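You operate a simulated robot arm through the tools that you are given. There is no shell and no other tool. Be economical: measure what you need, move in short steps, check, and stop when the job is done.

You run a simulated robot arm. Do the job below in one go: nothing can be reset, and whatever is moved stays where it is left.

TASK
Empty the small green-sticker tray into the purple tub.
Fine: shut the tray and put it back.

Only the result counts: the job must be done as asked and must still hold three seconds after the hand-in. Knocking over, shifting, dropping, spilling or breaking anything else fails it.

THE ROBOT
A 7-joint arm with a fingered hand on a trunk, on a base that drives. Base frame: it is fixed to the floor where the robot stands at the start and does not move with it; the origin is under the middle of the robot, x ahead of it, y to its left, z up; the surface under the hand at the start is at about z = 850. Units: mm, degrees, N and s.
With the tool pointing down near the work surface it reaches from about 300 to 840 mm from the robot's upright axis, wherever it stands. Its first joint turns from -143.0 to 143.0 degrees. Places, roughly: small tray with the green sticker (14x11x6 cm) [800, 0, 900]; walnut tray (19x16x7 cm) [700, 500, 900]. Payload 3 kg.
The tool frame sits at the grasp point between the pads (the TCP): z along the fingers, y along the line on which they close. The tips reach 26 mm beyond it. The gripper opens to 148 mm. The gripper's body begins 73 mm behind the TCP. The gripper is a hand of 3 fingers: y runs from the thumb to the fingers, the wrist lies at [0, 0, -229] in the tool frame, and closing takes about 1.5 s.
Orientation is that of the tool frame in the base frame, as a unit quaternion [x, y, z, w]. With the fingers straight down and closing along the base's y, the tool's x points along the base's -x, its y along +y and its z along -z.

THE INTERFACE
- The arm moves only by the tool send_rows. Its argument "moves" is a list of rows, each an object of numbers (a shift or turn left out is 0, a gripper value left out holds the last): "ax", "ay", "az": the turn, a rotation vector about the tool's x, y, z in degrees; "tx", "ty", "tz": the shift along the tool's x, y, z in mm. In form: [{"ax": .., "ay": .., "az": .., "tx": .., "ty": .., "tz": ..}, ...]. A call has 1 to 20 rows; each row is the pose to reach, as a shift and turn from the pose commanded when the call began, along the tool's axes at that moment. "claw" is the finger opening in mm, from 0 to 148, set as the call begins (left out, the last holds). A row lasts 0.2 s, in which the tool goes at most 50 mm and 8.6 degrees; a call with a longer step from one row to the next is refused whole, and so is a gripper value outside its range. A pose out of reach is approached as far as the arm can. The call stops where the force on the tool passes 40 N (or 10 N more than at its start, if that is more) or the arm is blocked; 0.2 s more then pass. Each finger travels about 153 mm/s and halts on what it meets, pressing with about 30 N; the grip force reading is that of the motor and also rises with nothing between the fingers. The clock runs only during rows and for 0.2 s after the last one: add rows that repeat a pose to give the fingers time. The reply holds the time, the measured pose of the TCP, the force on the tool along the base axes, the opening and the grip force, in the units named above and with some noise, with the torque about the TCP (base axes, N m) and any sound that the robot's microphone picked up.
- Cameras (640 x 400 px; columns grow to the right, rows downward): "scene" is now at [148.6, 22, 1885.3]; the picture's right is [0.29, -0.96, -0.00], its down [-0.78, -0.24, -0.58] and it looks along [0.56, 0.17, -0.81] (base axes); focal length 276 px, centre (320, 200). "wrist" rides on the gripper at [68, -39, -90] in the tool frame; the picture's right is [0.50, 0.87, 0.00], its down [-0.66, 0.38, -0.65] and it looks along [-0.57, 0.33, 0.76] (tool axes); focal length 222 px, centre (320, 200). There is no depth. A picture from a camera that has moved, and an enlarged one, comes with that camera's place and axes in the base frame and with its lens.
- grab_frame(camera): a new picture of that camera. The clock stands still meanwhile.
- lift_body(by): slides the trunk up (or, below 0, down) by that many mm; the arm and the scene camera ride with it, the base frame stays. It gives what a move gives, with no picture.
- base_move(legs): drives the robot by 1 to 6 legs, each [ahead, left, turn to the left] in mm, mm and degrees, along the robot's own axes; the way and the turn of a leg run together, so that a leg with both is an arc; at most 1500 mm and 180 degrees a leg. The arm and the cameras ride along, it lands a little off, and it stops where it bumps. It gives what a move gives.
- curl_fingers(finger1, finger2, thumb_bend): sets how far each is bent, from 0 (flat) to 100 (curled in); at 30 the hand is open as for a grip, at 70 the pads meet at the TCP. One left out holds its place. A second passes; each finger stops where it meets its share of the squeeze, and holds until it gets a number again. A gripper value or a shape takes the hand back. It gives what a move gives, with no picture; readings hold the bend of each and the force on the fingers (four entries, about 0 where the hand has none), thumb and palm.
- preshape(shape): the hand has 3 fingers and takes this shape, open, in about a second: jaw (thumb against the fingers, like two jaws); tri (thumb and two fingers); tip (a fingertip pinch); poke (one finger out to press); point (the index stretched); flat (the hand flat); cup (the hand cupped); fist (a fist). The gripper value then closes the fingers along that shape, each until it touches; the sizes above hold for jaw. It gives what a move gives, with no picture.
- head_to(pan, tilt): turns the head with the scene camera to pan (to the left, within 86 degrees either way) and tilt (down, from -29 to 69), counted from straight ahead of the robot. It gives what a move gives.
- zoom(camera, box): a new picture of the part [left, top, right, bottom] of that camera's present view, enlarged. The clock stands still meanwhile.
- job_done(): hands the job in; it is judged then, once.

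Work in short steps. Places have to be worked out from the pictures, the camera data and where the tool is seen: move nearer, look again, correct. Check each grasp and each placing, and mend what went wrong. You have 120 turns and 82 pictures in all, those below and enlarged ones among them. Open the gripper and draw the arm clear of the work before you hand the job in, unless the task says otherwise; then end with one line.

The tools are called by a JSON object that holds its "name" and its "arguments". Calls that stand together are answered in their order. send_rows: Moves the arm, as the interface text tells. Its arguments: {"type":"object","properties":{"moves":{"type":"array"},"claw":{"type":"number"}},"required":["moves"]} The other tools are called the same way: lift_body (by) slides the trunk up or down; preshape (shape) gives the hand a shape; curl_fingers (finger1, finger2, thumb_bend) moves the fingers one by one; base_move (legs) drives the base; head_to (pan, tilt) turns the head that bears the scene camera; grab_frame (camera) takes a picture; zoom (camera, box) takes an enlarged picture of a part of a camera's view; job_done () hands the job in.

At the start:

```text
t: 0.0
eef_pos: [725.1, 208.4, 1252.7]
tool_rot: [-0.001, 1.0, 0.0, 0.0]
contact_force: [0.4, -0.4, 0.3]
ft_torque: [0.01, 0.0, 0.01]
finger_gap: 147.6
grasp_force: 0.1
shape: jaw
bend: [30.0, 30.0, 30.0]
finger forces: [0.0, 0.0, 0.0, 0.0, 0.0, 0.1]
trunk travel left (down, up): [-825.0, 65.0]
robot x, y, heading: [0.9, -0.4, 0.1]
head pan, tilt: [16.9, 54.3]
```

scene: 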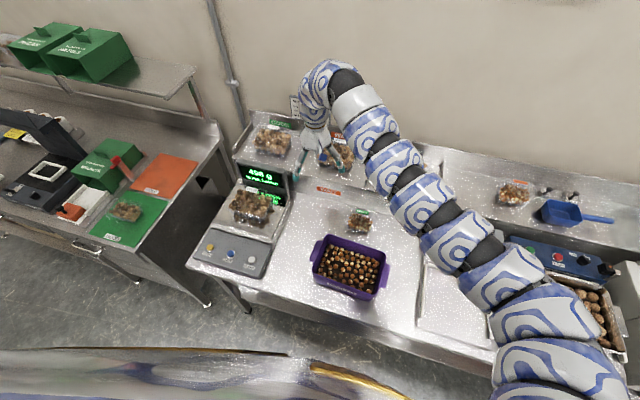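
wrist: 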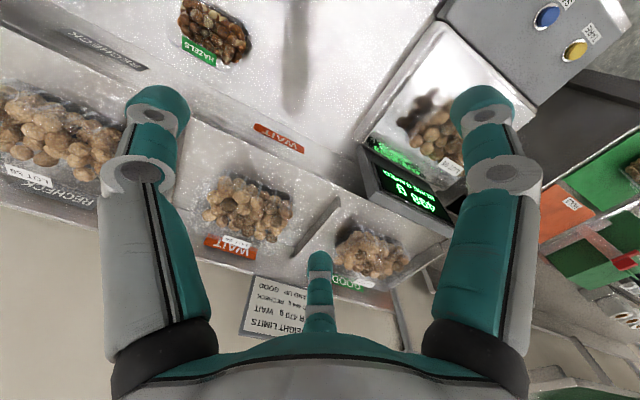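

The small tray appears to sit just beyond the purple tub, in front of the scales. I'll look closer at it from both cameras.

{"name": "zoom", "arguments": {"camera": "scene", "box": [300, 190, 420, 310]}}

{"name": "zoom", "arguments": {"camera": "wrist", "box": [140, 0, 300, 100]}}

{"name": "zoom", "arguments": {"camera": "scene", "box": [180, 100, 440, 320]}}

```text
3.33 times, centred on (360, 250) of scene
camera zoom: at [148.6, 22.0, 1885.3], right [0.29, -0.96, 0.0], down [-0.78, -0.24, -0.58], along [0.56, 0.17, -0.81], focal length 921 px, centre (187, 33)
```

zoom: 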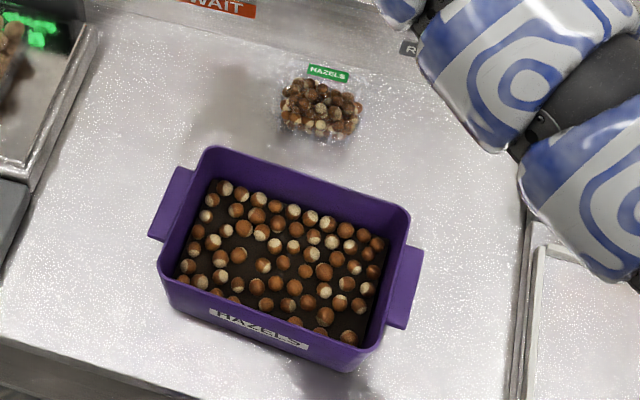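

```text
4.00 times, centred on (220, 50) of wrist
camera zoom: at [658.6, 170.5, 1342.8], right [-0.5, 0.87, 0.0], down [0.66, 0.38, 0.65], along [0.57, 0.33, -0.76], focal length 888 px, centre (720, 800)
```

zoom: 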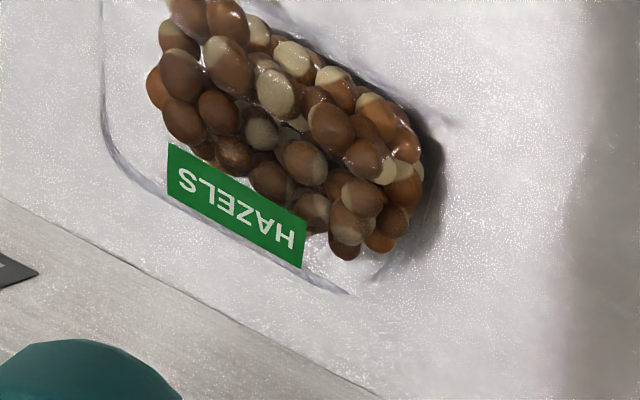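

```text
1.82 times, centred on (310, 210) of scene
camera zoom: at [148.6, 22.0, 1885.3], right [0.29, -0.96, 0.0], down [-0.78, -0.24, -0.58], along [0.56, 0.17, -0.81], focal length 502 px, centre (338, 182)
```

zoom: 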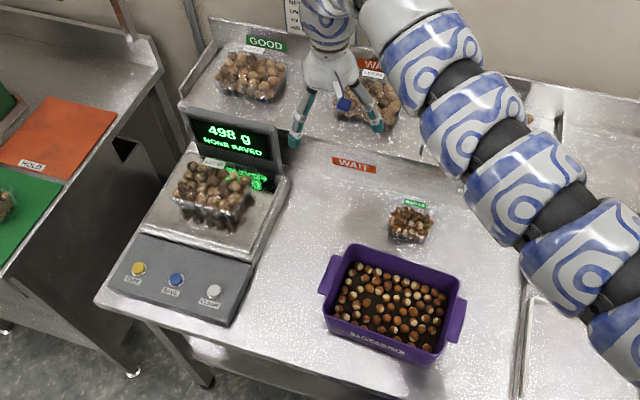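

The tray is a clear clamshell-like pack with hazelnuts at about (790, 30), and the tub is at about (575, 30). I'll bring the wrist camera near the tray for a close look.

{"name": "send_rows", "arguments": {"moves": [{"tx": 7, "ty": -34, "tz": 24}, {"tx": 14, "ty": -68, "tz": 49}, {"tx": 21, "ty": -103, "tz": 73}, {"tx": 28, "ty": -137, "tz": 98}, {"tx": 36, "ty": -171, "tz": 122}, {"tx": 43, "ty": -205, "tz": 147}, {"tx": 50, "ty": -240, "tz": 171}, {"tx": 57, "ty": -274, "tz": 196}, {"tx": 57, "ty": -274, "tz": 196}]}}

{"name": "grab_frame", "arguments": {"camera": "wrist"}}

{"name": "grab_frame", "arguments": {"camera": "scene"}}

```text
t: 2.0
eef_pos: [666.0, -67.4, 1059.0]
tool_rot: [-0.001, 1.0, 0.0, 0.0]
contact_force: [0.6, -0.1, 0.5]
ft_torque: [0.01, 0.03, -0.01]
finger_gap: 147.8
grasp_force: 0.1
shape: jaw
bend: [30.0, 30.0, 30.0]
finger forces: [0.1, 0.0, 0.1, 0.1, 0.1, 0.0]
out of reach, approached as far as the arm can: row 1, 2, 3, 4, 5
trunk travel left (down, up): [-825.0, 65.0]
robot x, y, heading: [0.9, -2.1, -0.0]
head pan, tilt: [16.9, 54.3]
```

```text
76 pictures are left
camera wrist: at [601.0, -105.6, 1148.8], right [-0.5, 0.87, 0.0], down [0.66, 0.38, 0.65], along [0.57, 0.33, -0.76], focal length 222 px, centre (320, 200)
```

wrist: 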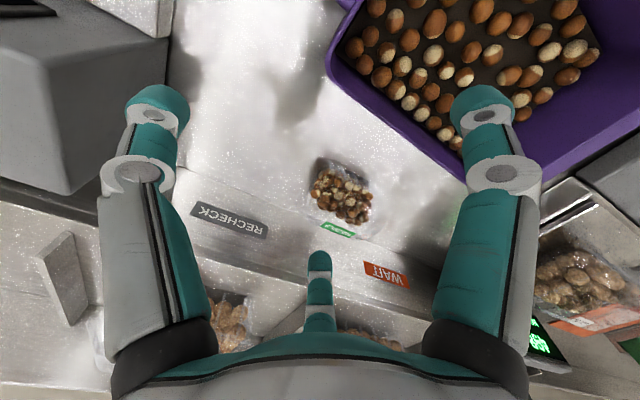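

```text
75 pictures are left
camera scene: at [148.9, 22.2, 1885.2], right [0.29, -0.96, 0.0], down [-0.78, -0.24, -0.58], along [0.56, 0.17, -0.81], focal length 276 px, centre (320, 200)
```

scene: 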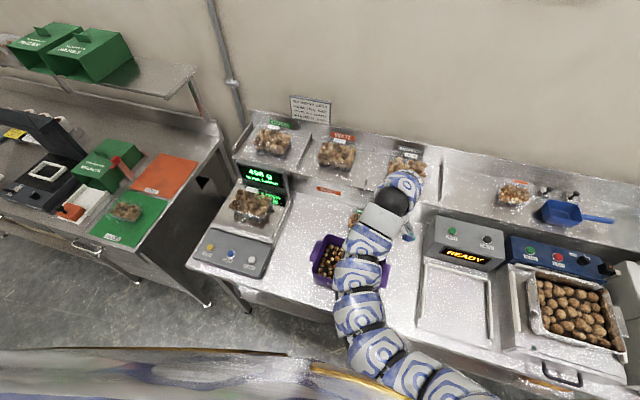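

{"name": "zoom", "arguments": {"camera": "wrist", "box": [280, 130, 440, 250]}}

```text
3.33 times, centred on (360, 190) of wrist
camera zoom: at [601.0, -105.6, 1148.8], right [-0.5, 0.87, 0.0], down [0.66, 0.38, 0.65], along [0.57, 0.33, -0.76], focal length 740 px, centre (187, 233)
```

zoom: 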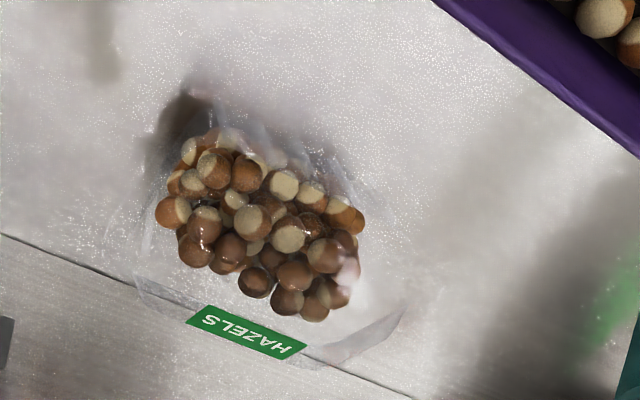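

Triangulating gives the nuts at about (773, 34, 880) and the sticker at about (794, 36, 938), so it sits above the tray rim. The lid may be ajar, so I'll take a side view from -y by yawing the hand 60° and then tilting it.

{"name": "send_rows", "arguments": {"moves": [{"az": -7.5, "tx": -13, "ty": -9, "tz": 5}, {"az": -15, "tx": -26, "ty": -18, "tz": 10}, {"az": -22.5, "tx": -40, "ty": -27, "tz": 15}, {"az": -30, "tx": -53, "ty": -36, "tz": 20}, {"az": -37.5, "tx": -66, "ty": -45, "tz": 25}, {"az": -45, "tx": -80, "ty": -54, "tz": 30}, {"az": -52.5, "tx": -93, "ty": -63, "tz": 35}, {"az": -60, "tx": -107, "ty": -71, "tz": 39}, {"az": -60, "tx": -107, "ty": -71, "tz": 39}]}}

{"name": "send_rows", "arguments": {"moves": [{"ax": -4, "ay": -6.9, "tz": 15}, {"ax": -8, "ay": -13.8, "tz": 30}, {"ax": -12, "ay": -20.8, "tz": 45}, {"ax": -15, "ay": -26, "tz": 55}, {"ax": -15, "ay": -26, "tz": 55}]}}

{"name": "grab_frame", "arguments": {"camera": "wrist"}}

```text
t: 4.0
eef_pos: [774.1, -136.8, 1017.0]
tool_rot: [-0.501, 0.866, -0.001, 0.0]
contact_force: [0.0, -0.1, 0.8]
ft_torque: [0.0, 0.03, 0.01]
finger_gap: 147.7
grasp_force: 0.0
shape: jaw
bend: [30.0, 30.0, 30.0]
finger forces: [0.0, 0.0, 0.0, 0.0, 0.0, 0.1]
trunk travel left (down, up): [-825.0, 65.0]
robot x, y, heading: [-3.2, -0.2, -0.2]
head pan, tilt: [16.9, 54.3]
```

```text
t: 5.2
eef_pos: [775.0, -135.1, 967.9]
tool_rot: [-0.483, 0.836, 0.223, 0.132]
contact_force: [4.9, 0.9, 38.6]
ft_torque: [-4.84, 0.17, 0.56]
finger_gap: 147.7
grasp_force: 0.0
shape: jaw
bend: [30.0, 30.0, 30.0]
finger forces: [0.0, 0.0, 0.1, 0.0, 0.0, 0.0]
trunk travel left (down, up): [-825.0, 65.0]
robot x, y, heading: [1.4, -1.7, -0.3]
head pan, tilt: [16.9, 54.3]
```

```text
73 pictures are left
camera wrist: at [775.2, -247.4, 1006.6], right [-1.0, 0.0, -0.01], down [-0.01, 0.33, 0.94], along [0.0, 0.94, -0.33], focal length 222 px, centre (320, 200)
```

wrist: 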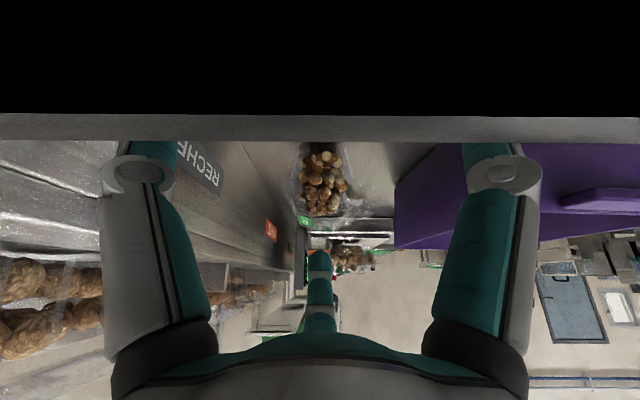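

There is 38 N of upward force, so the hand is touching the machine on the right. I'll lift straight up and move away toward +y.

{"name": "send_rows", "arguments": {"moves": [{"tx": -9, "ty": 5, "tz": -17}, {"tx": -17, "ty": 10, "tz": -35}, {"tx": -26, "ty": 15, "tz": -52}]}}

{"name": "grab_frame", "arguments": {"camera": "wrist"}}

{"name": "grab_frame", "arguments": {"camera": "scene"}}

```text
t: 6.0
eef_pos: [773.0, -135.7, 1023.5]
tool_rot: [-0.483, 0.837, 0.223, 0.128]
contact_force: [1.2, 1.6, 3.0]
ft_torque: [-0.29, 0.06, 0.04]
finger_gap: 147.9
grasp_force: 0.0
shape: jaw
bend: [30.0, 30.0, 30.0]
finger forces: [0.1, 0.0, 0.0, 0.1, 0.0, 0.1]
trunk travel left (down, up): [-825.0, 65.0]
robot x, y, heading: [-1.8, 1.7, 0.1]
head pan, tilt: [16.9, 54.3]
```

```text
72 pictures are left
camera wrist: at [774.9, -248.6, 1062.1], right [-1.0, 0.0, 0.0], down [0.0, 0.33, 0.94], along [0.0, 0.94, -0.33], focal length 222 px, centre (320, 200)
```

wrist: 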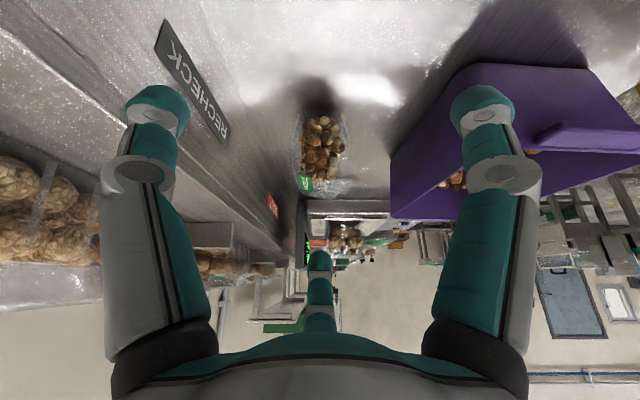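

```text
71 pictures are left
camera scene: at [148.2, 22.0, 1885.4], right [0.29, -0.96, 0.0], down [-0.78, -0.24, -0.58], along [0.56, 0.17, -0.81], focal length 276 px, centre (320, 200)
```

scene: 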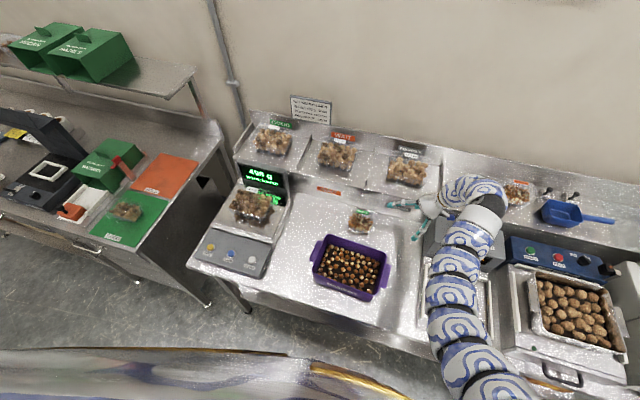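

Clear now. I'll zoom in on the tray in this side view.

{"name": "zoom", "arguments": {"camera": "wrist", "box": [270, 90, 390, 210]}}

{"name": "zoom", "arguments": {"camera": "scene", "box": [320, 190, 400, 250]}}

{"name": "zoom", "arguments": {"camera": "scene", "box": [220, 110, 520, 300]}}

```text
3.33 times, centred on (330, 150) of wrist
camera zoom: at [774.9, -248.6, 1062.1], right [-1.0, 0.0, 0.0], down [0.0, 0.33, 0.94], along [0.0, 0.94, -0.33], focal length 740 px, centre (287, 367)
```

zoom: 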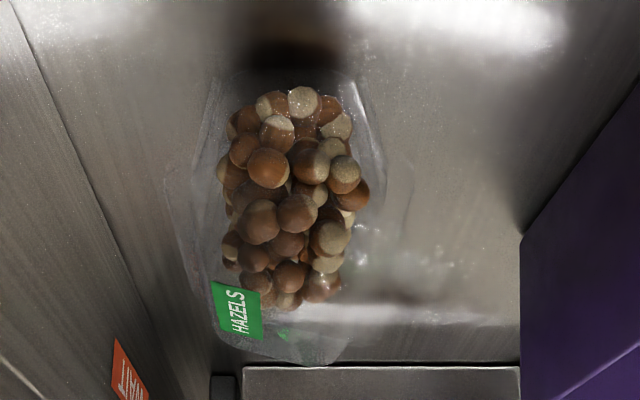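

```text
6.67 times, centred on (360, 220) of scene
camera zoom: at [148.2, 22.0, 1885.4], right [0.29, -0.96, 0.0], down [-0.78, -0.24, -0.58], along [0.56, 0.17, -0.81], focal length 1842 px, centre (53, 67)
```

zoom: 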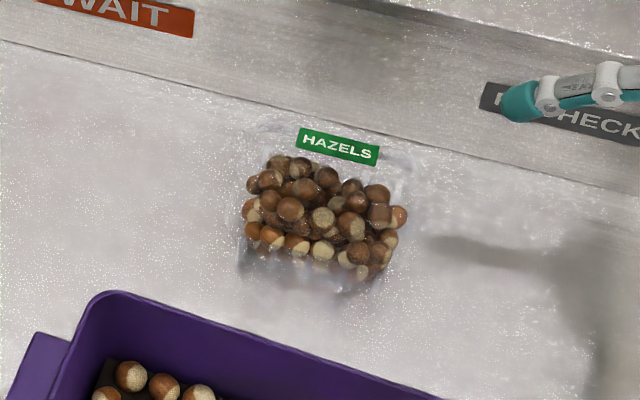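

```text
2.11 times, centred on (370, 205) of scene
camera zoom: at [148.2, 22.0, 1885.4], right [0.29, -0.96, 0.0], down [-0.78, -0.24, -0.58], along [0.56, 0.17, -0.81], focal length 582 px, centre (215, 190)
```

zoom: 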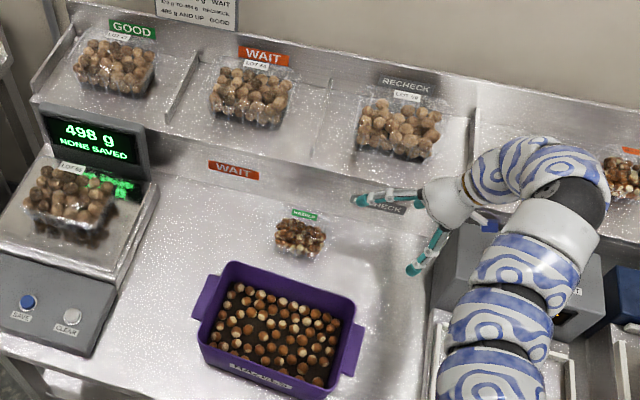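

The sticker looks nearly horizontal, tilted up slightly toward the front at z≈938, well above a table at z≈850. I'll move the camera closer to make out the lid.

{"name": "send_rows", "arguments": {"moves": [{"tx": -20, "ty": 11, "tz": 20}, {"tx": -40, "ty": 22, "tz": 40}, {"tx": -58, "ty": 34, "tz": 62}, {"tx": -58, "ty": 34, "tz": 62}]}}

{"name": "zoom", "arguments": {"camera": "wrist", "box": [220, 40, 420, 220]}}

```text
t: 7.0
eef_pos: [773.7, -47.5, 1003.8]
tool_rot: [-0.483, 0.836, 0.224, 0.13]
contact_force: [-0.6, -0.4, 0.6]
ft_torque: [-0.03, -0.03, -0.01]
finger_gap: 147.9
grasp_force: 0.1
shape: jaw
bend: [30.0, 30.0, 30.0]
finger forces: [0.2, 0.0, 0.1, 0.0, 0.1, 0.0]
trunk travel left (down, up): [-825.0, 65.0]
robot x, y, heading: [-1.1, 0.7, 0.1]
head pan, tilt: [16.9, 54.3]
```

```text
2.22 times, centred on (320, 130) of wrist
camera zoom: at [774.7, -159.3, 1042.0], right [-1.0, 0.0, 0.0], down [0.0, 0.33, 0.94], along [0.0, 0.94, -0.33], focal length 494 px, centre (320, 356)
```

zoom: 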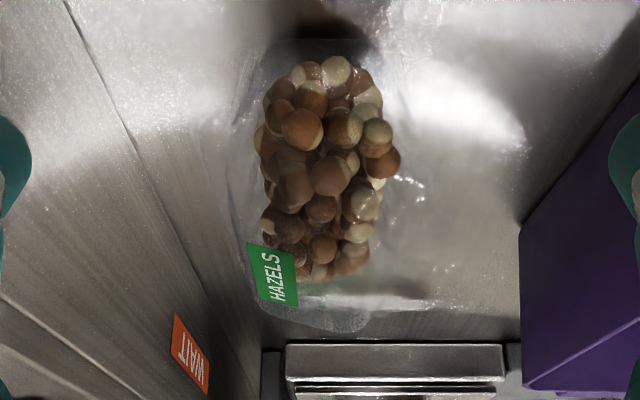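

From the geometry, the lid's top back edge is at about x=806, z=937, but whether the front is latched isn't visible. I'll swing the hand round to look from the front (heading +x), staying high above the tub.

{"name": "send_rows", "arguments": {"moves": [{"ax": 3.55, "ay": -2.05, "az": 7.1, "tx": -2, "ty": 11, "tz": 3}, {"ax": 7.1, "ay": -4.1, "az": 14.2, "tx": -3, "ty": 21, "tz": 6}, {"ax": 10.6, "ay": -6.1, "az": 21.3, "tx": -5, "ty": 32, "tz": 10}, {"ax": 14.2, "ay": -8.2, "az": 28.4, "tx": -6, "ty": 42, "tz": 13}, {"ax": 17.7, "ay": -10.2, "az": 35.5, "tx": -8, "ty": 53, "tz": 16}, {"ax": 21.3, "ay": -12.3, "az": 42.5, "tx": -9, "ty": 63, "tz": 19}, {"ax": 24.8, "ay": -14.3, "az": 49.6, "tx": -11, "ty": 74, "tz": 22}, {"ax": 28.4, "ay": -16.4, "az": 56.7, "tx": -12, "ty": 84, "tz": 25}, {"ax": 31.9, "ay": -18.4, "az": 63.8, "tx": -14, "ty": 95, "tz": 29}, {"ax": 35.5, "ay": -20.5, "az": 70.9, "tx": -15, "ty": 105, "tz": 32}, {"ax": 39, "ay": -22.5, "az": 78, "tx": -17, "ty": 116, "tz": 35}, {"ax": 39, "ay": -22.5, "az": 78, "tx": -17, "ty": 116, "tz": 35}]}}

{"name": "grab_frame", "arguments": {"camera": "wrist"}}

```text
t: 9.6
eef_pos: [683.6, 32.8, 1008.5]
tool_rot: [0.252, 0.933, 0.067, 0.25]
contact_force: [-0.1, 0.0, -0.7]
ft_torque: [0.01, -0.03, 0.02]
finger_gap: 148.1
grasp_force: 0.1
shape: jaw
bend: [30.0, 30.0, 30.0]
finger forces: [0.0, 0.1, 0.0, 0.0, 0.0, 0.0]
trunk travel left (down, up): [-825.0, 65.0]
robot x, y, heading: [0.1, -0.0, 0.2]
head pan, tilt: [16.9, 54.3]
```

```text
66 pictures are left
camera wrist: at [571.6, 33.8, 1048.3], right [0.0, 1.0, 0.0], down [0.33, 0.0, 0.94], along [0.94, 0.0, -0.33], focal length 222 px, centre (320, 200)
```

wrist: 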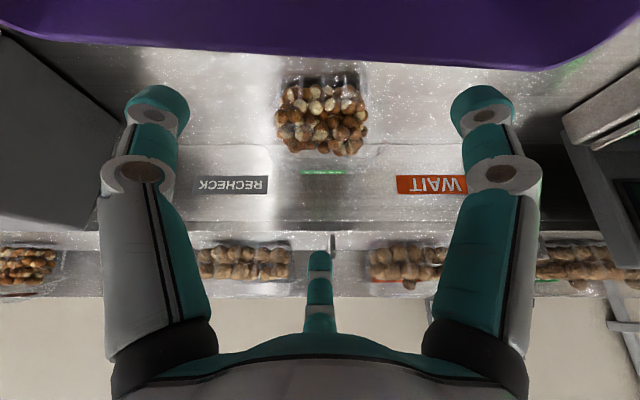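

{"name": "zoom", "arguments": {"camera": "wrist", "box": [250, 50, 400, 200]}}

{"name": "zoom", "arguments": {"camera": "wrist", "box": [190, 230, 310, 300]}}

```text
2.67 times, centred on (325, 125) of wrist
camera zoom: at [571.6, 33.8, 1048.3], right [0.0, 1.0, 0.0], down [0.33, 0.0, 0.94], along [0.94, 0.0, -0.33], focal length 592 px, centre (307, 400)
```

zoom: 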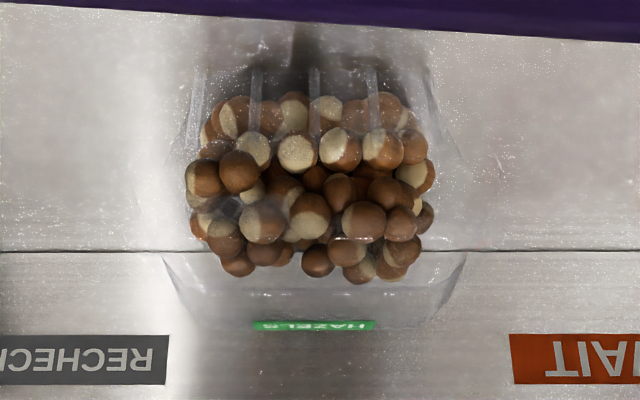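

```text
5.33 times, centred on (250, 265) of wrist
camera zoom: at [571.6, 33.8, 1048.3], right [0.0, 1.0, 0.0], down [0.33, 0.0, 0.94], along [0.94, 0.0, -0.33], focal length 1185 px, centre (693, -147)
```

zoom: 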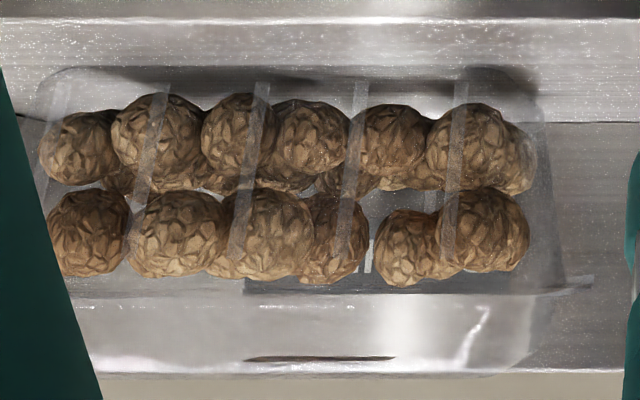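

The rim looks to be about 146 wide at z≈890, with the base at 850 and a lid on top. I'll zoom tighter on the plastic details.

{"name": "zoom", "arguments": {"camera": "wrist", "box": [285, 70, 385, 140]}}

{"name": "zoom", "arguments": {"camera": "wrist", "box": [270, 100, 380, 180]}}

```text
5.71 times, centred on (335, 105) of wrist
camera zoom: at [571.6, 33.8, 1048.3], right [0.0, 1.0, 0.0], down [0.33, 0.0, 0.94], along [0.94, 0.0, -0.33], focal length 1269 px, centre (234, 743)
```

zoom: 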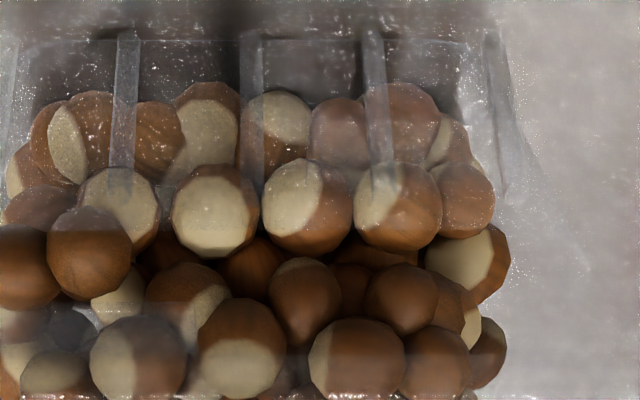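

```text
5.00 times, centred on (325, 140) of wrist
camera zoom: at [571.6, 33.8, 1048.3], right [0.0, 1.0, 0.0], down [0.33, 0.0, 0.94], along [0.94, 0.0, -0.33], focal length 1111 px, centre (295, 500)
```

zoom: 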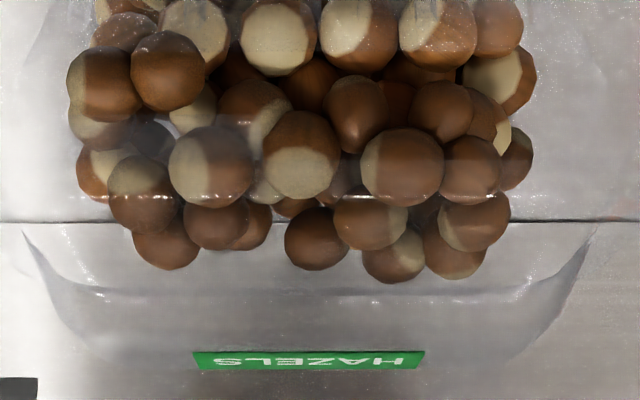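

Zooms look truly re-rendered, so I can magnify further. I'll look at the flange corners and the lid edges.

{"name": "zoom", "arguments": {"camera": "wrist", "box": [345, 85, 393, 115]}}

{"name": "zoom", "arguments": {"camera": "wrist", "box": [335, 130, 383, 160]}}

{"name": "zoom", "arguments": {"camera": "scene", "box": [335, 200, 383, 230]}}

```text
13.33 times, centred on (369, 100) of wrist
camera zoom: at [571.6, 33.8, 1048.3], right [0.0, 1.0, 0.0], down [0.33, 0.0, 0.94], along [0.94, 0.0, -0.33], focal length 2962 px, centre (-333, 1533)
```

zoom: 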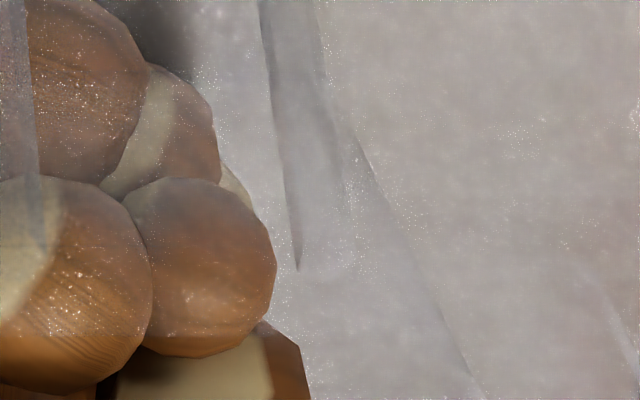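

```text
13.33 times, centred on (359, 145) of wrist
camera zoom: at [571.6, 33.8, 1048.3], right [0.0, 1.0, 0.0], down [0.33, 0.0, 0.94], along [0.94, 0.0, -0.33], focal length 2962 px, centre (-200, 933)
```

zoom: 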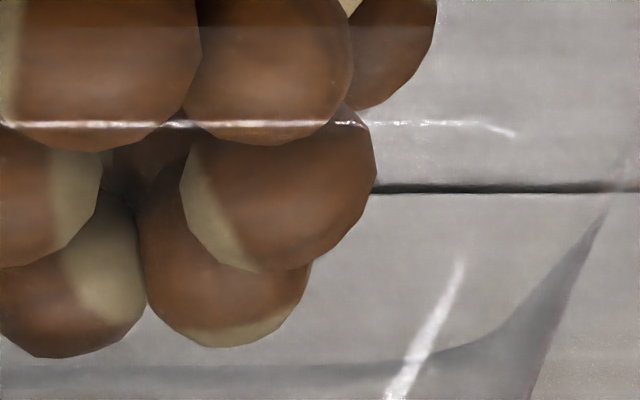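

```text
13.33 times, centred on (359, 215) of scene
camera zoom: at [148.6, 21.7, 1885.3], right [0.29, -0.96, 0.0], down [-0.78, -0.24, -0.58], along [0.56, 0.17, -0.81], focal length 3683 px, centre (-200, 0)
```

zoom: 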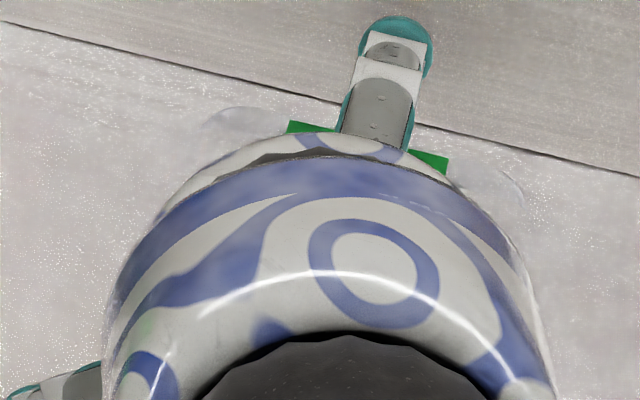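

I'll move the arm aside so the scene camera can zoom in on the tray unobstructed.

{"name": "send_rows", "arguments": {"moves": [{"tx": 21, "ty": 31, "tz": -16}, {"tx": 42, "ty": 62, "tz": -32}, {"tx": 63, "ty": 93, "tz": -48}, {"tx": 84, "ty": 125, "tz": -64}, {"tx": 106, "ty": 156, "tz": -80}, {"tx": 127, "ty": 187, "tz": -96}, {"tx": 148, "ty": 218, "tz": -112}, {"tx": 169, "ty": 249, "tz": -128}]}}

{"name": "zoom", "arguments": {"camera": "scene", "box": [328, 195, 392, 241]}}

{"name": "grab_frame", "arguments": {"camera": "scene"}}

```text
t: 11.4
eef_pos: [598.2, 335.7, 1111.2]
tool_rot: [0.251, 0.933, 0.068, 0.25]
contact_force: [-1.2, 0.6, 0.4]
ft_torque: [0.0, 0.02, -0.01]
finger_gap: 148.1
grasp_force: 0.0
shape: jaw
bend: [30.0, 30.0, 30.0]
finger forces: [0.0, 0.0, 0.0, 0.0, 0.1, 0.0]
trunk travel left (down, up): [-825.0, 65.0]
robot x, y, heading: [3.0, -1.0, -0.3]
head pan, tilt: [16.9, 54.3]
```

```text
8.70 times, centred on (360, 218) of scene
camera zoom: at [148.2, 23.1, 1885.3], right [0.29, -0.96, 0.0], down [-0.78, -0.24, -0.58], along [0.56, 0.17, -0.81], focal length 2402 px, centre (-28, 44)
```

zoom: 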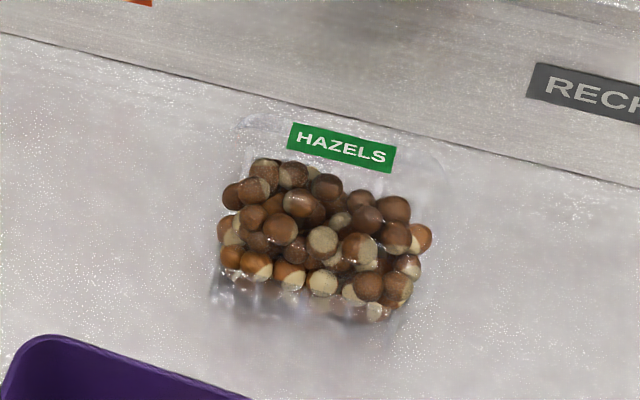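

```text
57 pictures are left
camera scene: at [148.2, 23.1, 1885.3], right [0.29, -0.96, 0.0], down [-0.78, -0.24, -0.58], along [0.56, 0.17, -0.81], focal length 276 px, centre (320, 200)
```

scene: 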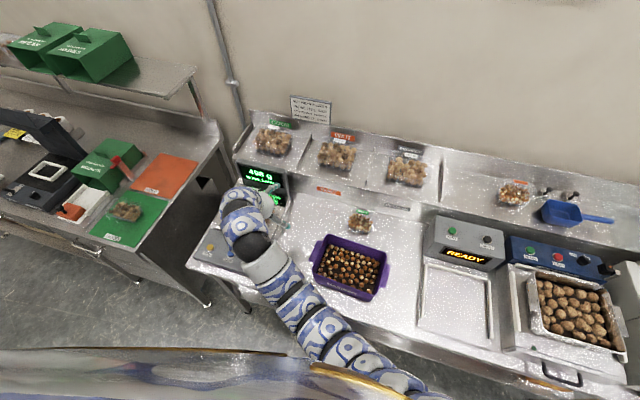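

Between the base ribs and a faint band higher up, the nuts show no plastic sheen. That suggests the lid is hinged at the back and ajar by about 30 mm at the front. I'll confirm with a lower side view at high zoom.

{"name": "send_rows", "arguments": {"moves": [{"ax": -3.55, "ay": 2.05, "az": -7.1, "tx": -27, "ty": -26, "tz": 14}, {"ax": -7.1, "ay": 4.1, "az": -14.2, "tx": -54, "ty": -52, "tz": 27}, {"ax": -10.6, "ay": 6.1, "az": -21.3, "tx": -81, "ty": -78, "tz": 41}, {"ax": -14.2, "ay": 8.2, "az": -28.4, "tx": -108, "ty": -104, "tz": 54}, {"ax": -17.7, "ay": 10.2, "az": -35.5, "tx": -136, "ty": -130, "tz": 68}, {"ax": -21.3, "ay": 12.3, "az": -42.5, "tx": -163, "ty": -155, "tz": 81}, {"ax": -24.8, "ay": 14.3, "az": -49.6, "tx": -190, "ty": -181, "tz": 95}, {"ax": -28.4, "ay": 16.4, "az": -56.7, "tx": -217, "ty": -207, "tz": 108}, {"ax": -31.9, "ay": 18.4, "az": -63.8, "tx": -244, "ty": -233, "tz": 122}, {"ax": -35.5, "ay": 20.5, "az": -70.9, "tx": -271, "ty": -259, "tz": 135}, {"ax": -39, "ay": 22.5, "az": -78, "tx": -298, "ty": -285, "tz": 149}, {"ax": -39, "ay": 22.5, "az": -78, "tx": -298, "ty": -285, "tz": 149}]}}

```text
t: 14.0
eef_pos: [773.6, -62.5, 1035.9]
tool_rot: [-0.484, 0.836, 0.225, 0.129]
contact_force: [-0.1, -0.3, 0.0]
ft_torque: [-0.01, -0.01, -0.01]
finger_gap: 148.1
grasp_force: 0.1
shape: jaw
bend: [30.0, 30.0, 30.0]
finger forces: [0.0, 0.0, 0.0, 0.0, 0.1, 0.0]
trunk travel left (down, up): [-825.0, 65.0]
robot x, y, heading: [-0.7, -0.0, -0.0]
head pan, tilt: [16.9, 54.3]
```

Now I'll tilt 10° more and lower the hand for a shallower view.

{"name": "send_rows", "arguments": {"moves": [{"ax": -2.5, "ay": -4.3, "tx": 9, "ty": -5, "tz": 34}, {"ax": -5, "ay": -8.6, "tx": 19, "ty": -11, "tz": 68}, {"ax": -5, "ay": -8.6, "tx": 19, "ty": -11, "tz": 68}]}}

{"name": "zoom", "arguments": {"camera": "wrist", "box": [240, 80, 400, 200]}}

```text
t: 14.8
eef_pos: [771.7, -47.0, 967.8]
tool_rot: [-0.47, 0.814, 0.296, 0.171]
contact_force: [-0.6, -1.2, 0.1]
ft_torque: [-0.05, 0.01, 0.02]
finger_gap: 147.7
grasp_force: 0.0
shape: jaw
bend: [30.0, 30.0, 30.0]
finger forces: [0.2, 0.0, 0.0, 0.0, 0.0, 0.0]
trunk travel left (down, up): [-825.0, 65.0]
robot x, y, heading: [-0.2, 0.7, -0.0]
head pan, tilt: [16.9, 54.3]
```

```text
3.33 times, centred on (320, 140) of wrist
camera zoom: at [775.0, -164.6, 986.0], right [-1.0, 0.0, 0.0], down [0.0, 0.16, 0.99], along [0.0, 0.99, -0.16], focal length 740 px, centre (320, 400)
```

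zoom: 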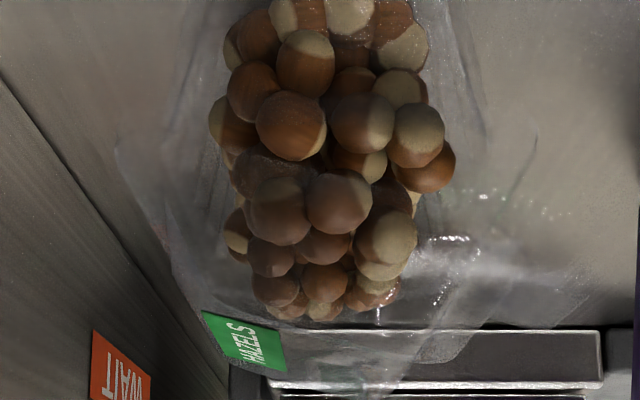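

{"name": "zoom", "arguments": {"camera": "wrist", "box": [255, 100, 335, 150]}}

{"name": "zoom", "arguments": {"camera": "wrist", "box": [320, 90, 400, 140]}}

{"name": "zoom", "arguments": {"camera": "wrist", "box": [280, 140, 400, 215]}}

```text
8.00 times, centred on (295, 125) of wrist
camera zoom: at [775.0, -164.6, 986.0], right [-1.0, 0.0, 0.0], down [0.0, 0.16, 0.99], along [0.0, 0.99, -0.16], focal length 1777 px, centre (520, 800)
```

zoom: 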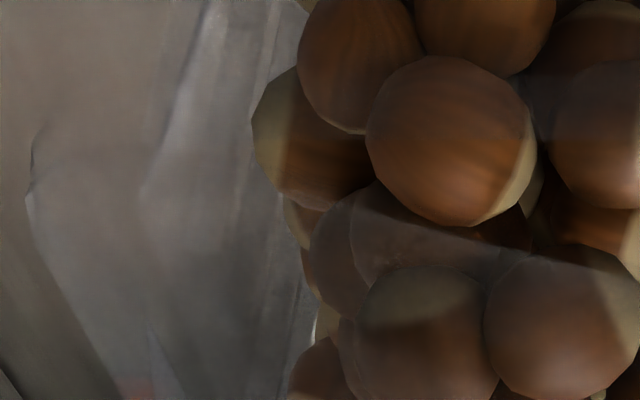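

```text
8.00 times, centred on (360, 115) of wrist
camera zoom: at [775.0, -164.6, 986.0], right [-1.0, 0.0, 0.0], down [0.0, 0.16, 0.99], along [0.0, 0.99, -0.16], focal length 1777 px, centre (0, 880)
```

zoom: 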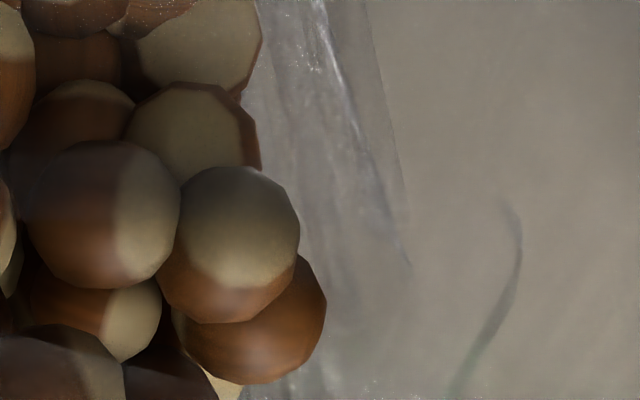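

```text
5.33 times, centred on (340, 178) of wrist
camera zoom: at [775.0, -164.6, 986.0], right [-1.0, 0.0, 0.0], down [0.0, 0.16, 0.99], along [0.0, 0.99, -0.16], focal length 1185 px, centre (213, 320)
```

zoom: 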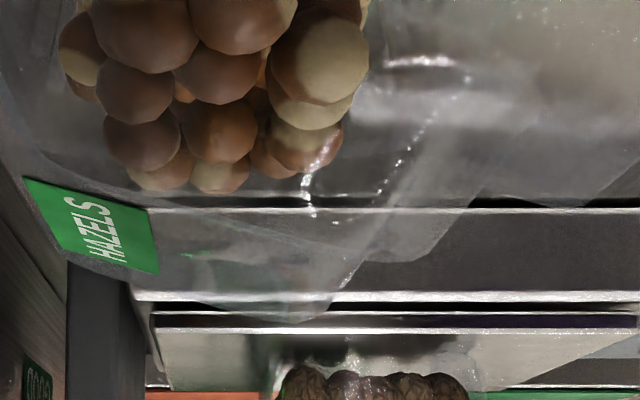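

The tray is now clear: base about 110 (x) × 140 (y), rim at z≈905, and a lid hinged at the back and ajar about 12° (top z 935–945). Before gripping, I'll raise the hand and see how the fingers move as they close.

{"name": "send_rows", "arguments": {"moves": [{"tx": -19, "ty": 11, "tz": -33}, {"tx": -38, "ty": 22, "tz": -66}, {"tx": -38, "ty": 22, "tz": -90}, {"tx": -38, "ty": 22, "tz": -90}, {"tx": -38, "ty": 22, "tz": -90}], "claw": 80}}

{"name": "grab_frame", "arguments": {"camera": "wrist"}}

```text
t: 16.0
eef_pos: [772.1, -72.8, 1064.1]
tool_rot: [-0.469, 0.814, 0.296, 0.171]
contact_force: [0.1, 0.0, -0.4]
ft_torque: [-0.01, 0.0, -0.01]
finger_gap: 80.8
grasp_force: 0.1
shape: jaw
bend: [34.0, 34.0, 70.0]
finger forces: [0.0, 0.1, 0.1, 0.0, 0.1, 0.0]
trunk travel left (down, up): [-825.0, 65.0]
robot x, y, heading: [-0.4, 0.8, -0.0]
head pan, tilt: [16.9, 54.3]
```

```text
52 pictures are left
camera wrist: at [774.2, -190.1, 1082.9], right [-1.0, 0.0, 0.0], down [0.0, 0.16, 0.99], along [0.0, 0.99, -0.16], focal length 222 px, centre (320, 200)
```

wrist: 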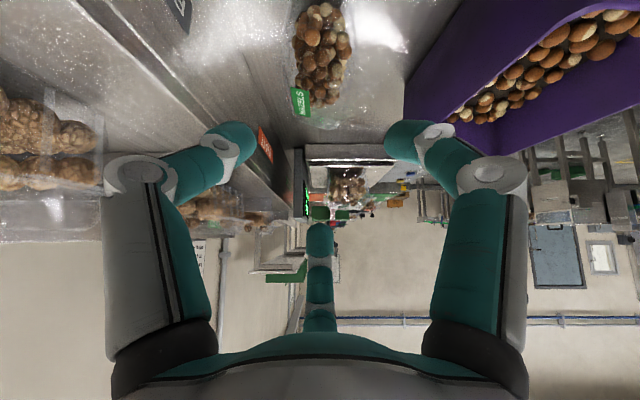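

The finger motion isn't obvious yet. I'll set them individually to map them out.

{"name": "curl_fingers", "arguments": {"finger1": 60, "finger2": 30, "thumb_bend": 10}}

{"name": "grab_frame", "arguments": {"camera": "wrist"}}

```text
t: 17.0
eef_pos: [773.4, -72.2, 1064.5]
tool_rot: [-0.469, 0.814, 0.296, 0.171]
contact_force: [0.1, -0.3, 0.5]
ft_torque: [-0.04, -0.01, 0.05]
finger_gap: 105.6
grasp_force: 0.1
shape: fingers
bend: [60.0, 30.0, 10.0]
finger forces: [0.1, 0.1, 0.1, 0.0, 0.1, 0.0]
trunk travel left (down, up): [-825.0, 65.0]
robot x, y, heading: [-0.1, -2.1, 0.0]
head pan, tilt: [16.9, 54.3]
```

```text
51 pictures are left
camera wrist: at [774.3, -189.9, 1082.9], right [-1.0, 0.0, 0.0], down [0.0, 0.16, 0.99], along [0.0, 0.99, -0.16], focal length 222 px, centre (320, 200)
```

wrist: 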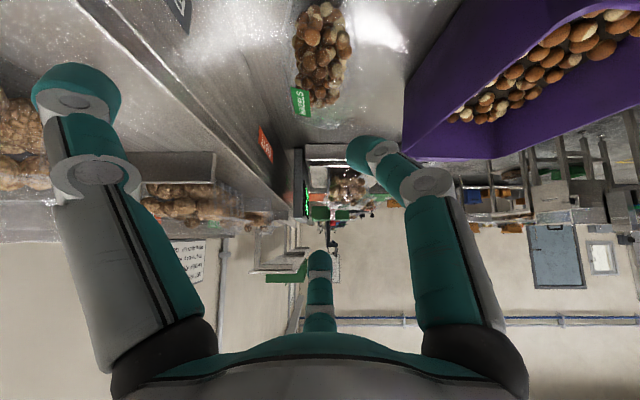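

So this is a 3-finger radial hand: thumb at tool −y, finger1 at +x+y, finger2 at −x+y. My plan is to grip from above with the thumb on the front of the rim and the two fingers on the back corners. The lid stays loosely under the palm, and I'll tip forward over the tub. First I'll untilt and raise the hand.

{"name": "send_rows", "arguments": {"moves": [{"ax": 4, "ay": 6.9, "tx": -12, "ty": 23, "tz": 8}, {"ax": 8, "ay": 13.8, "tx": -24, "ty": 46, "tz": 16}, {"ax": 12, "ay": 20.8, "tx": -35, "ty": 69, "tz": 23}, {"ax": 16, "ay": 27.7, "tx": -47, "ty": 92, "tz": 31}, {"ax": 20, "ay": 34.6, "tx": -59, "ty": 115, "tz": 39}, {"ax": 20, "ay": 34.6, "tx": -59, "ty": 115, "tz": 39}]}}

{"name": "curl_fingers", "arguments": {"finger1": 15, "finger2": 15, "thumb_bend": 22}}

```text
t: 18.4
eef_pos: [703.7, 38.8, 1105.4]
tool_rot: [-0.501, 0.866, -0.002, 0.0]
contact_force: [0.9, 0.4, 1.0]
ft_torque: [-0.09, -0.02, 0.01]
finger_gap: 105.8
grasp_force: 0.1
shape: fingers
bend: [60.0, 30.0, 10.0]
finger forces: [0.0, 0.0, 0.0, 0.0, 0.0, 0.0]
trunk travel left (down, up): [-825.0, 65.0]
robot x, y, heading: [1.0, -2.4, -0.0]
head pan, tilt: [16.9, 54.3]
```

```text
t: 19.4
eef_pos: [704.5, 35.8, 1104.9]
tool_rot: [-0.5, 0.866, 0.0, 0.0]
contact_force: [-0.4, -0.4, -0.5]
ft_torque: [0.06, -0.01, -0.04]
finger_gap: 149.6
grasp_force: 0.0
shape: fingers
bend: [15.0, 15.0, 22.0]
finger forces: [0.0, 0.0, 0.0, 0.0, 0.0, 0.0]
trunk travel left (down, up): [-825.0, 65.0]
robot x, y, heading: [3.2, -0.7, 0.1]
head pan, tilt: [16.9, 54.3]
```

Now I'll yaw to put the thumb on the robot side.

{"name": "send_rows", "arguments": {"moves": [{"az": 8.33}, {"az": 16.67}, {"az": 25}, {"az": 33.3}, {"az": 41.7}, {"az": 50}, {"az": 58.3}, {"az": 66.7}, {"az": 75}, {"az": 83.3}, {"az": 91.7}, {"az": 100}, {"az": 108.3}, {"az": 116.7}, {"az": 125}, {"az": 133.3}, {"az": 141.7}, {"az": 150}, {"az": 150}]}}

{"name": "grab_frame", "arguments": {"camera": "wrist"}}

```text
t: 23.4
eef_pos: [703.2, 36.8, 1104.4]
tool_rot: [0.708, 0.707, 0.0, 0.001]
contact_force: [0.8, -0.1, 0.7]
ft_torque: [0.0, -0.01, 0.0]
finger_gap: 149.7
grasp_force: 0.1
shape: fingers
bend: [15.0, 15.0, 22.0]
finger forces: [0.0, 0.0, 0.0, 0.1, 0.0, 0.0]
trunk travel left (down, up): [-825.0, 65.0]
robot x, y, heading: [-3.4, 0.4, 0.0]
head pan, tilt: [16.9, 54.3]
```

```text
50 pictures are left
camera wrist: at [666.4, 105.2, 1194.8], right [0.87, 0.5, 0.0], down [0.38, -0.66, 0.65], along [0.33, -0.57, -0.76], focal length 222 px, centre (320, 200)
```

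wrist: 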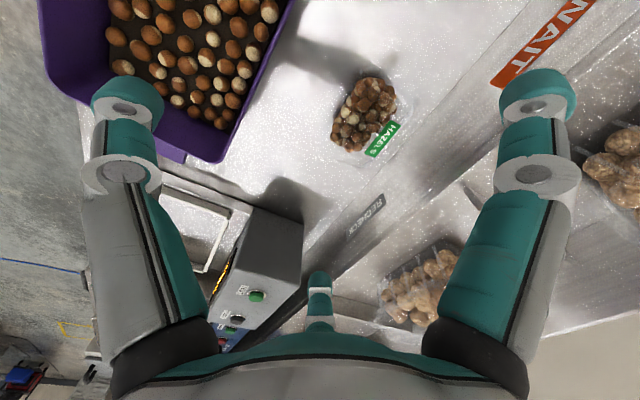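

Good. I'll zoom in on the tray from this new viewpoint to refine the rim location.

{"name": "zoom", "arguments": {"camera": "wrist", "box": [305, 55, 433, 167]}}

```text
3.57 times, centred on (369, 111) of wrist
camera zoom: at [666.4, 105.2, 1194.8], right [0.87, 0.5, 0.0], down [0.38, -0.66, 0.65], along [0.33, -0.57, -0.76], focal length 793 px, centre (145, 518)
```

zoom: 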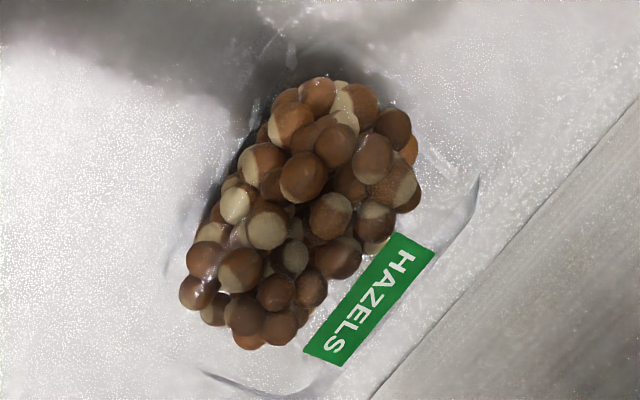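

Rim centre estimated at (773, 35). I'll move above it and check the clearances before descending.

{"name": "send_rows", "arguments": {"moves": [{"tx": -1, "ty": 25, "tz": 30}, {"tx": -1, "ty": 50, "tz": 62}, {"tx": -2, "ty": 75, "tz": 94}, {"tx": -2, "ty": 75, "tz": 94}]}}

{"name": "grab_frame", "arguments": {"camera": "wrist"}}

{"name": "zoom", "arguments": {"camera": "scene", "box": [310, 170, 420, 260]}}

```text
t: 24.4
eef_pos: [780.5, 36.5, 1010.5]
tool_rot: [0.707, 0.707, -0.001, 0.001]
contact_force: [0.5, -0.1, -0.7]
ft_torque: [0.02, 0.01, -0.03]
finger_gap: 149.6
grasp_force: 0.1
shape: fingers
bend: [15.0, 15.0, 22.0]
finger forces: [0.1, 0.1, 0.0, 0.0, 0.0, 0.0]
trunk travel left (down, up): [-825.0, 65.0]
robot x, y, heading: [1.4, -0.1, 0.1]
head pan, tilt: [16.9, 54.3]
```

```text
48 pictures are left
camera wrist: at [742.9, 104.9, 1101.3], right [0.87, 0.5, 0.0], down [0.38, -0.66, 0.65], along [0.33, -0.57, -0.76], focal length 222 px, centre (320, 200)
```

wrist: 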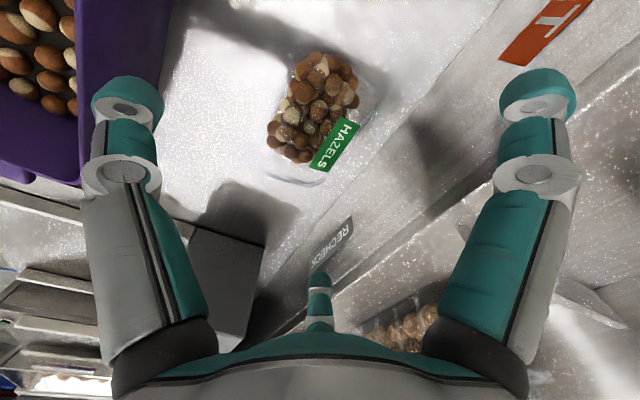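

```text
4.44 times, centred on (365, 215) of scene
camera zoom: at [147.8, 21.6, 1885.3], right [0.29, -0.96, 0.0], down [-0.78, -0.24, -0.58], along [0.56, 0.17, -0.81], focal length 1228 px, centre (120, 133)
```

zoom: 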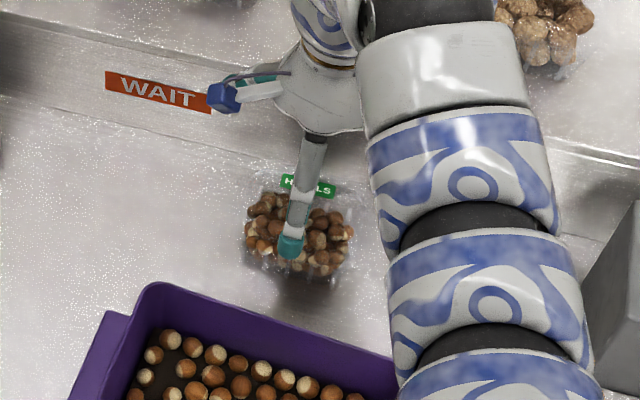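

The thumb will come down between the tub and the tray, with about 15 mm to the tub. I'll curl it a bit more, then descend.

{"name": "curl_fingers", "arguments": {"finger1": 20, "finger2": 20, "thumb_bend": 30}}

{"name": "send_rows", "arguments": {"moves": [{"tz": 15}, {"tz": 30}, {"tz": 45}, {"tz": 60}, {"tz": 70}, {"tz": 70}]}}

{"name": "grab_frame", "arguments": {"camera": "wrist"}}

{"name": "zoom", "arguments": {"camera": "scene", "box": [310, 170, 420, 260]}}

```text
t: 25.4
eef_pos: [780.7, 37.7, 1012.5]
tool_rot: [0.707, 0.707, 0.0, 0.0]
contact_force: [-0.4, 0.0, 0.6]
ft_torque: [-0.03, -0.01, 0.02]
finger_gap: 137.6
grasp_force: 0.0
shape: fingers
bend: [20.0, 20.0, 30.0]
finger forces: [0.1, 0.0, 0.1, 0.0, 0.0, 0.1]
trunk travel left (down, up): [-825.0, 65.0]
robot x, y, heading: [0.2, 0.3, -0.0]
head pan, tilt: [16.9, 54.3]
```

```text
t: 26.8
eef_pos: [779.9, 33.7, 941.1]
tool_rot: [0.707, 0.707, 0.0, -0.001]
contact_force: [-0.2, 0.3, 0.3]
ft_torque: [0.02, 0.0, 0.01]
finger_gap: 137.6
grasp_force: 0.1
shape: fingers
bend: [20.0, 20.0, 30.0]
finger forces: [0.1, 0.1, 0.0, 0.0, 0.0, 0.0]
trunk travel left (down, up): [-825.0, 65.0]
robot x, y, heading: [1.8, 2.3, -0.2]
head pan, tilt: [16.9, 54.3]
```

```text
46 pictures are left
camera wrist: at [742.7, 102.5, 1030.1], right [0.87, 0.5, 0.0], down [0.38, -0.66, 0.65], along [0.33, -0.57, -0.76], focal length 222 px, centre (320, 200)
```

wrist: 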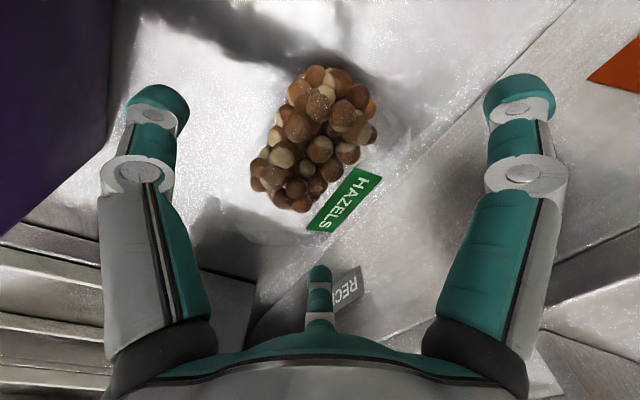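

```text
4.44 times, centred on (365, 215) of scene
camera zoom: at [148.6, 22.0, 1885.3], right [0.29, -0.96, 0.0], down [-0.78, -0.24, -0.58], along [0.56, 0.17, -0.81], focal length 1228 px, centre (120, 133)
```

zoom: 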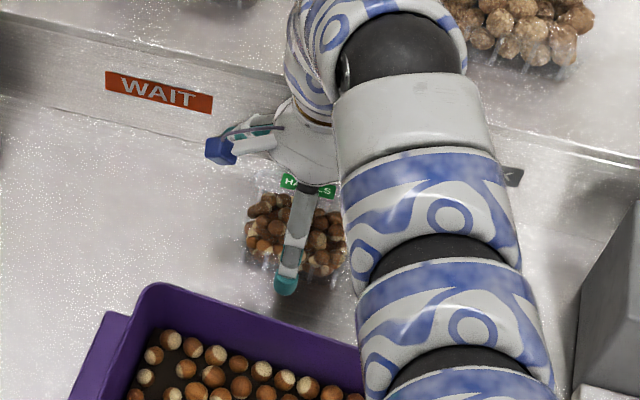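

No contact, and the fingers are clear around the tray. Descending further.

{"name": "send_rows", "arguments": {"moves": [{"tz": 10}, {"tz": 20}, {"tz": 25}, {"tz": 25}]}}

{"name": "grab_frame", "arguments": {"camera": "wrist"}}

{"name": "zoom", "arguments": {"camera": "scene", "box": [325, 190, 405, 250]}}

```text
t: 27.8
eef_pos: [778.8, 35.8, 915.7]
tool_rot: [0.707, 0.707, 0.0, 0.0]
contact_force: [0.2, -0.4, 0.1]
ft_torque: [0.04, 0.02, 0.01]
finger_gap: 137.7
grasp_force: 0.1
shape: fingers
bend: [20.0, 20.0, 30.0]
finger forces: [0.0, 0.0, 0.1, 0.0, 0.0, 0.1]
trunk travel left (down, up): [-825.0, 65.0]
robot x, y, heading: [-4.2, 1.7, -0.1]
head pan, tilt: [16.9, 54.3]
```

```text
44 pictures are left
camera wrist: at [741.8, 103.2, 1005.1], right [0.87, 0.5, 0.0], down [0.38, -0.66, 0.65], along [0.33, -0.57, -0.76], focal length 222 px, centre (320, 200)
```

wrist: 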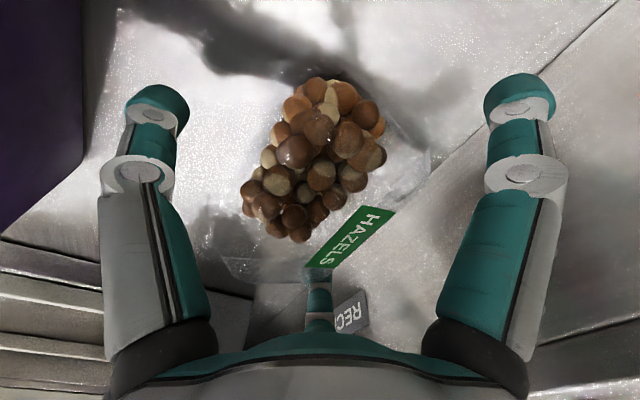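

```text
6.67 times, centred on (365, 220) of scene
camera zoom: at [148.6, 22.0, 1885.3], right [0.29, -0.96, 0.0], down [-0.78, -0.24, -0.58], along [0.56, 0.17, -0.81], focal length 1842 px, centre (20, 67)
```

zoom: 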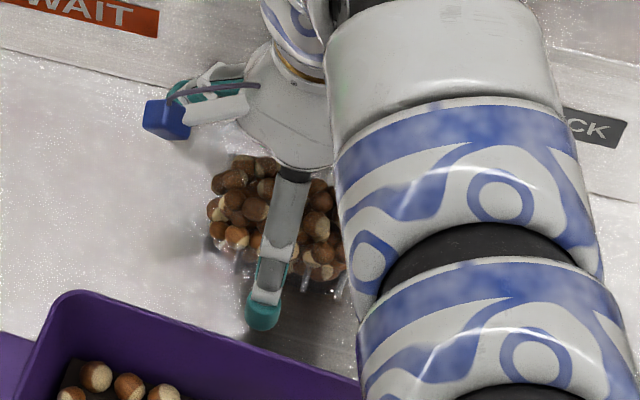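

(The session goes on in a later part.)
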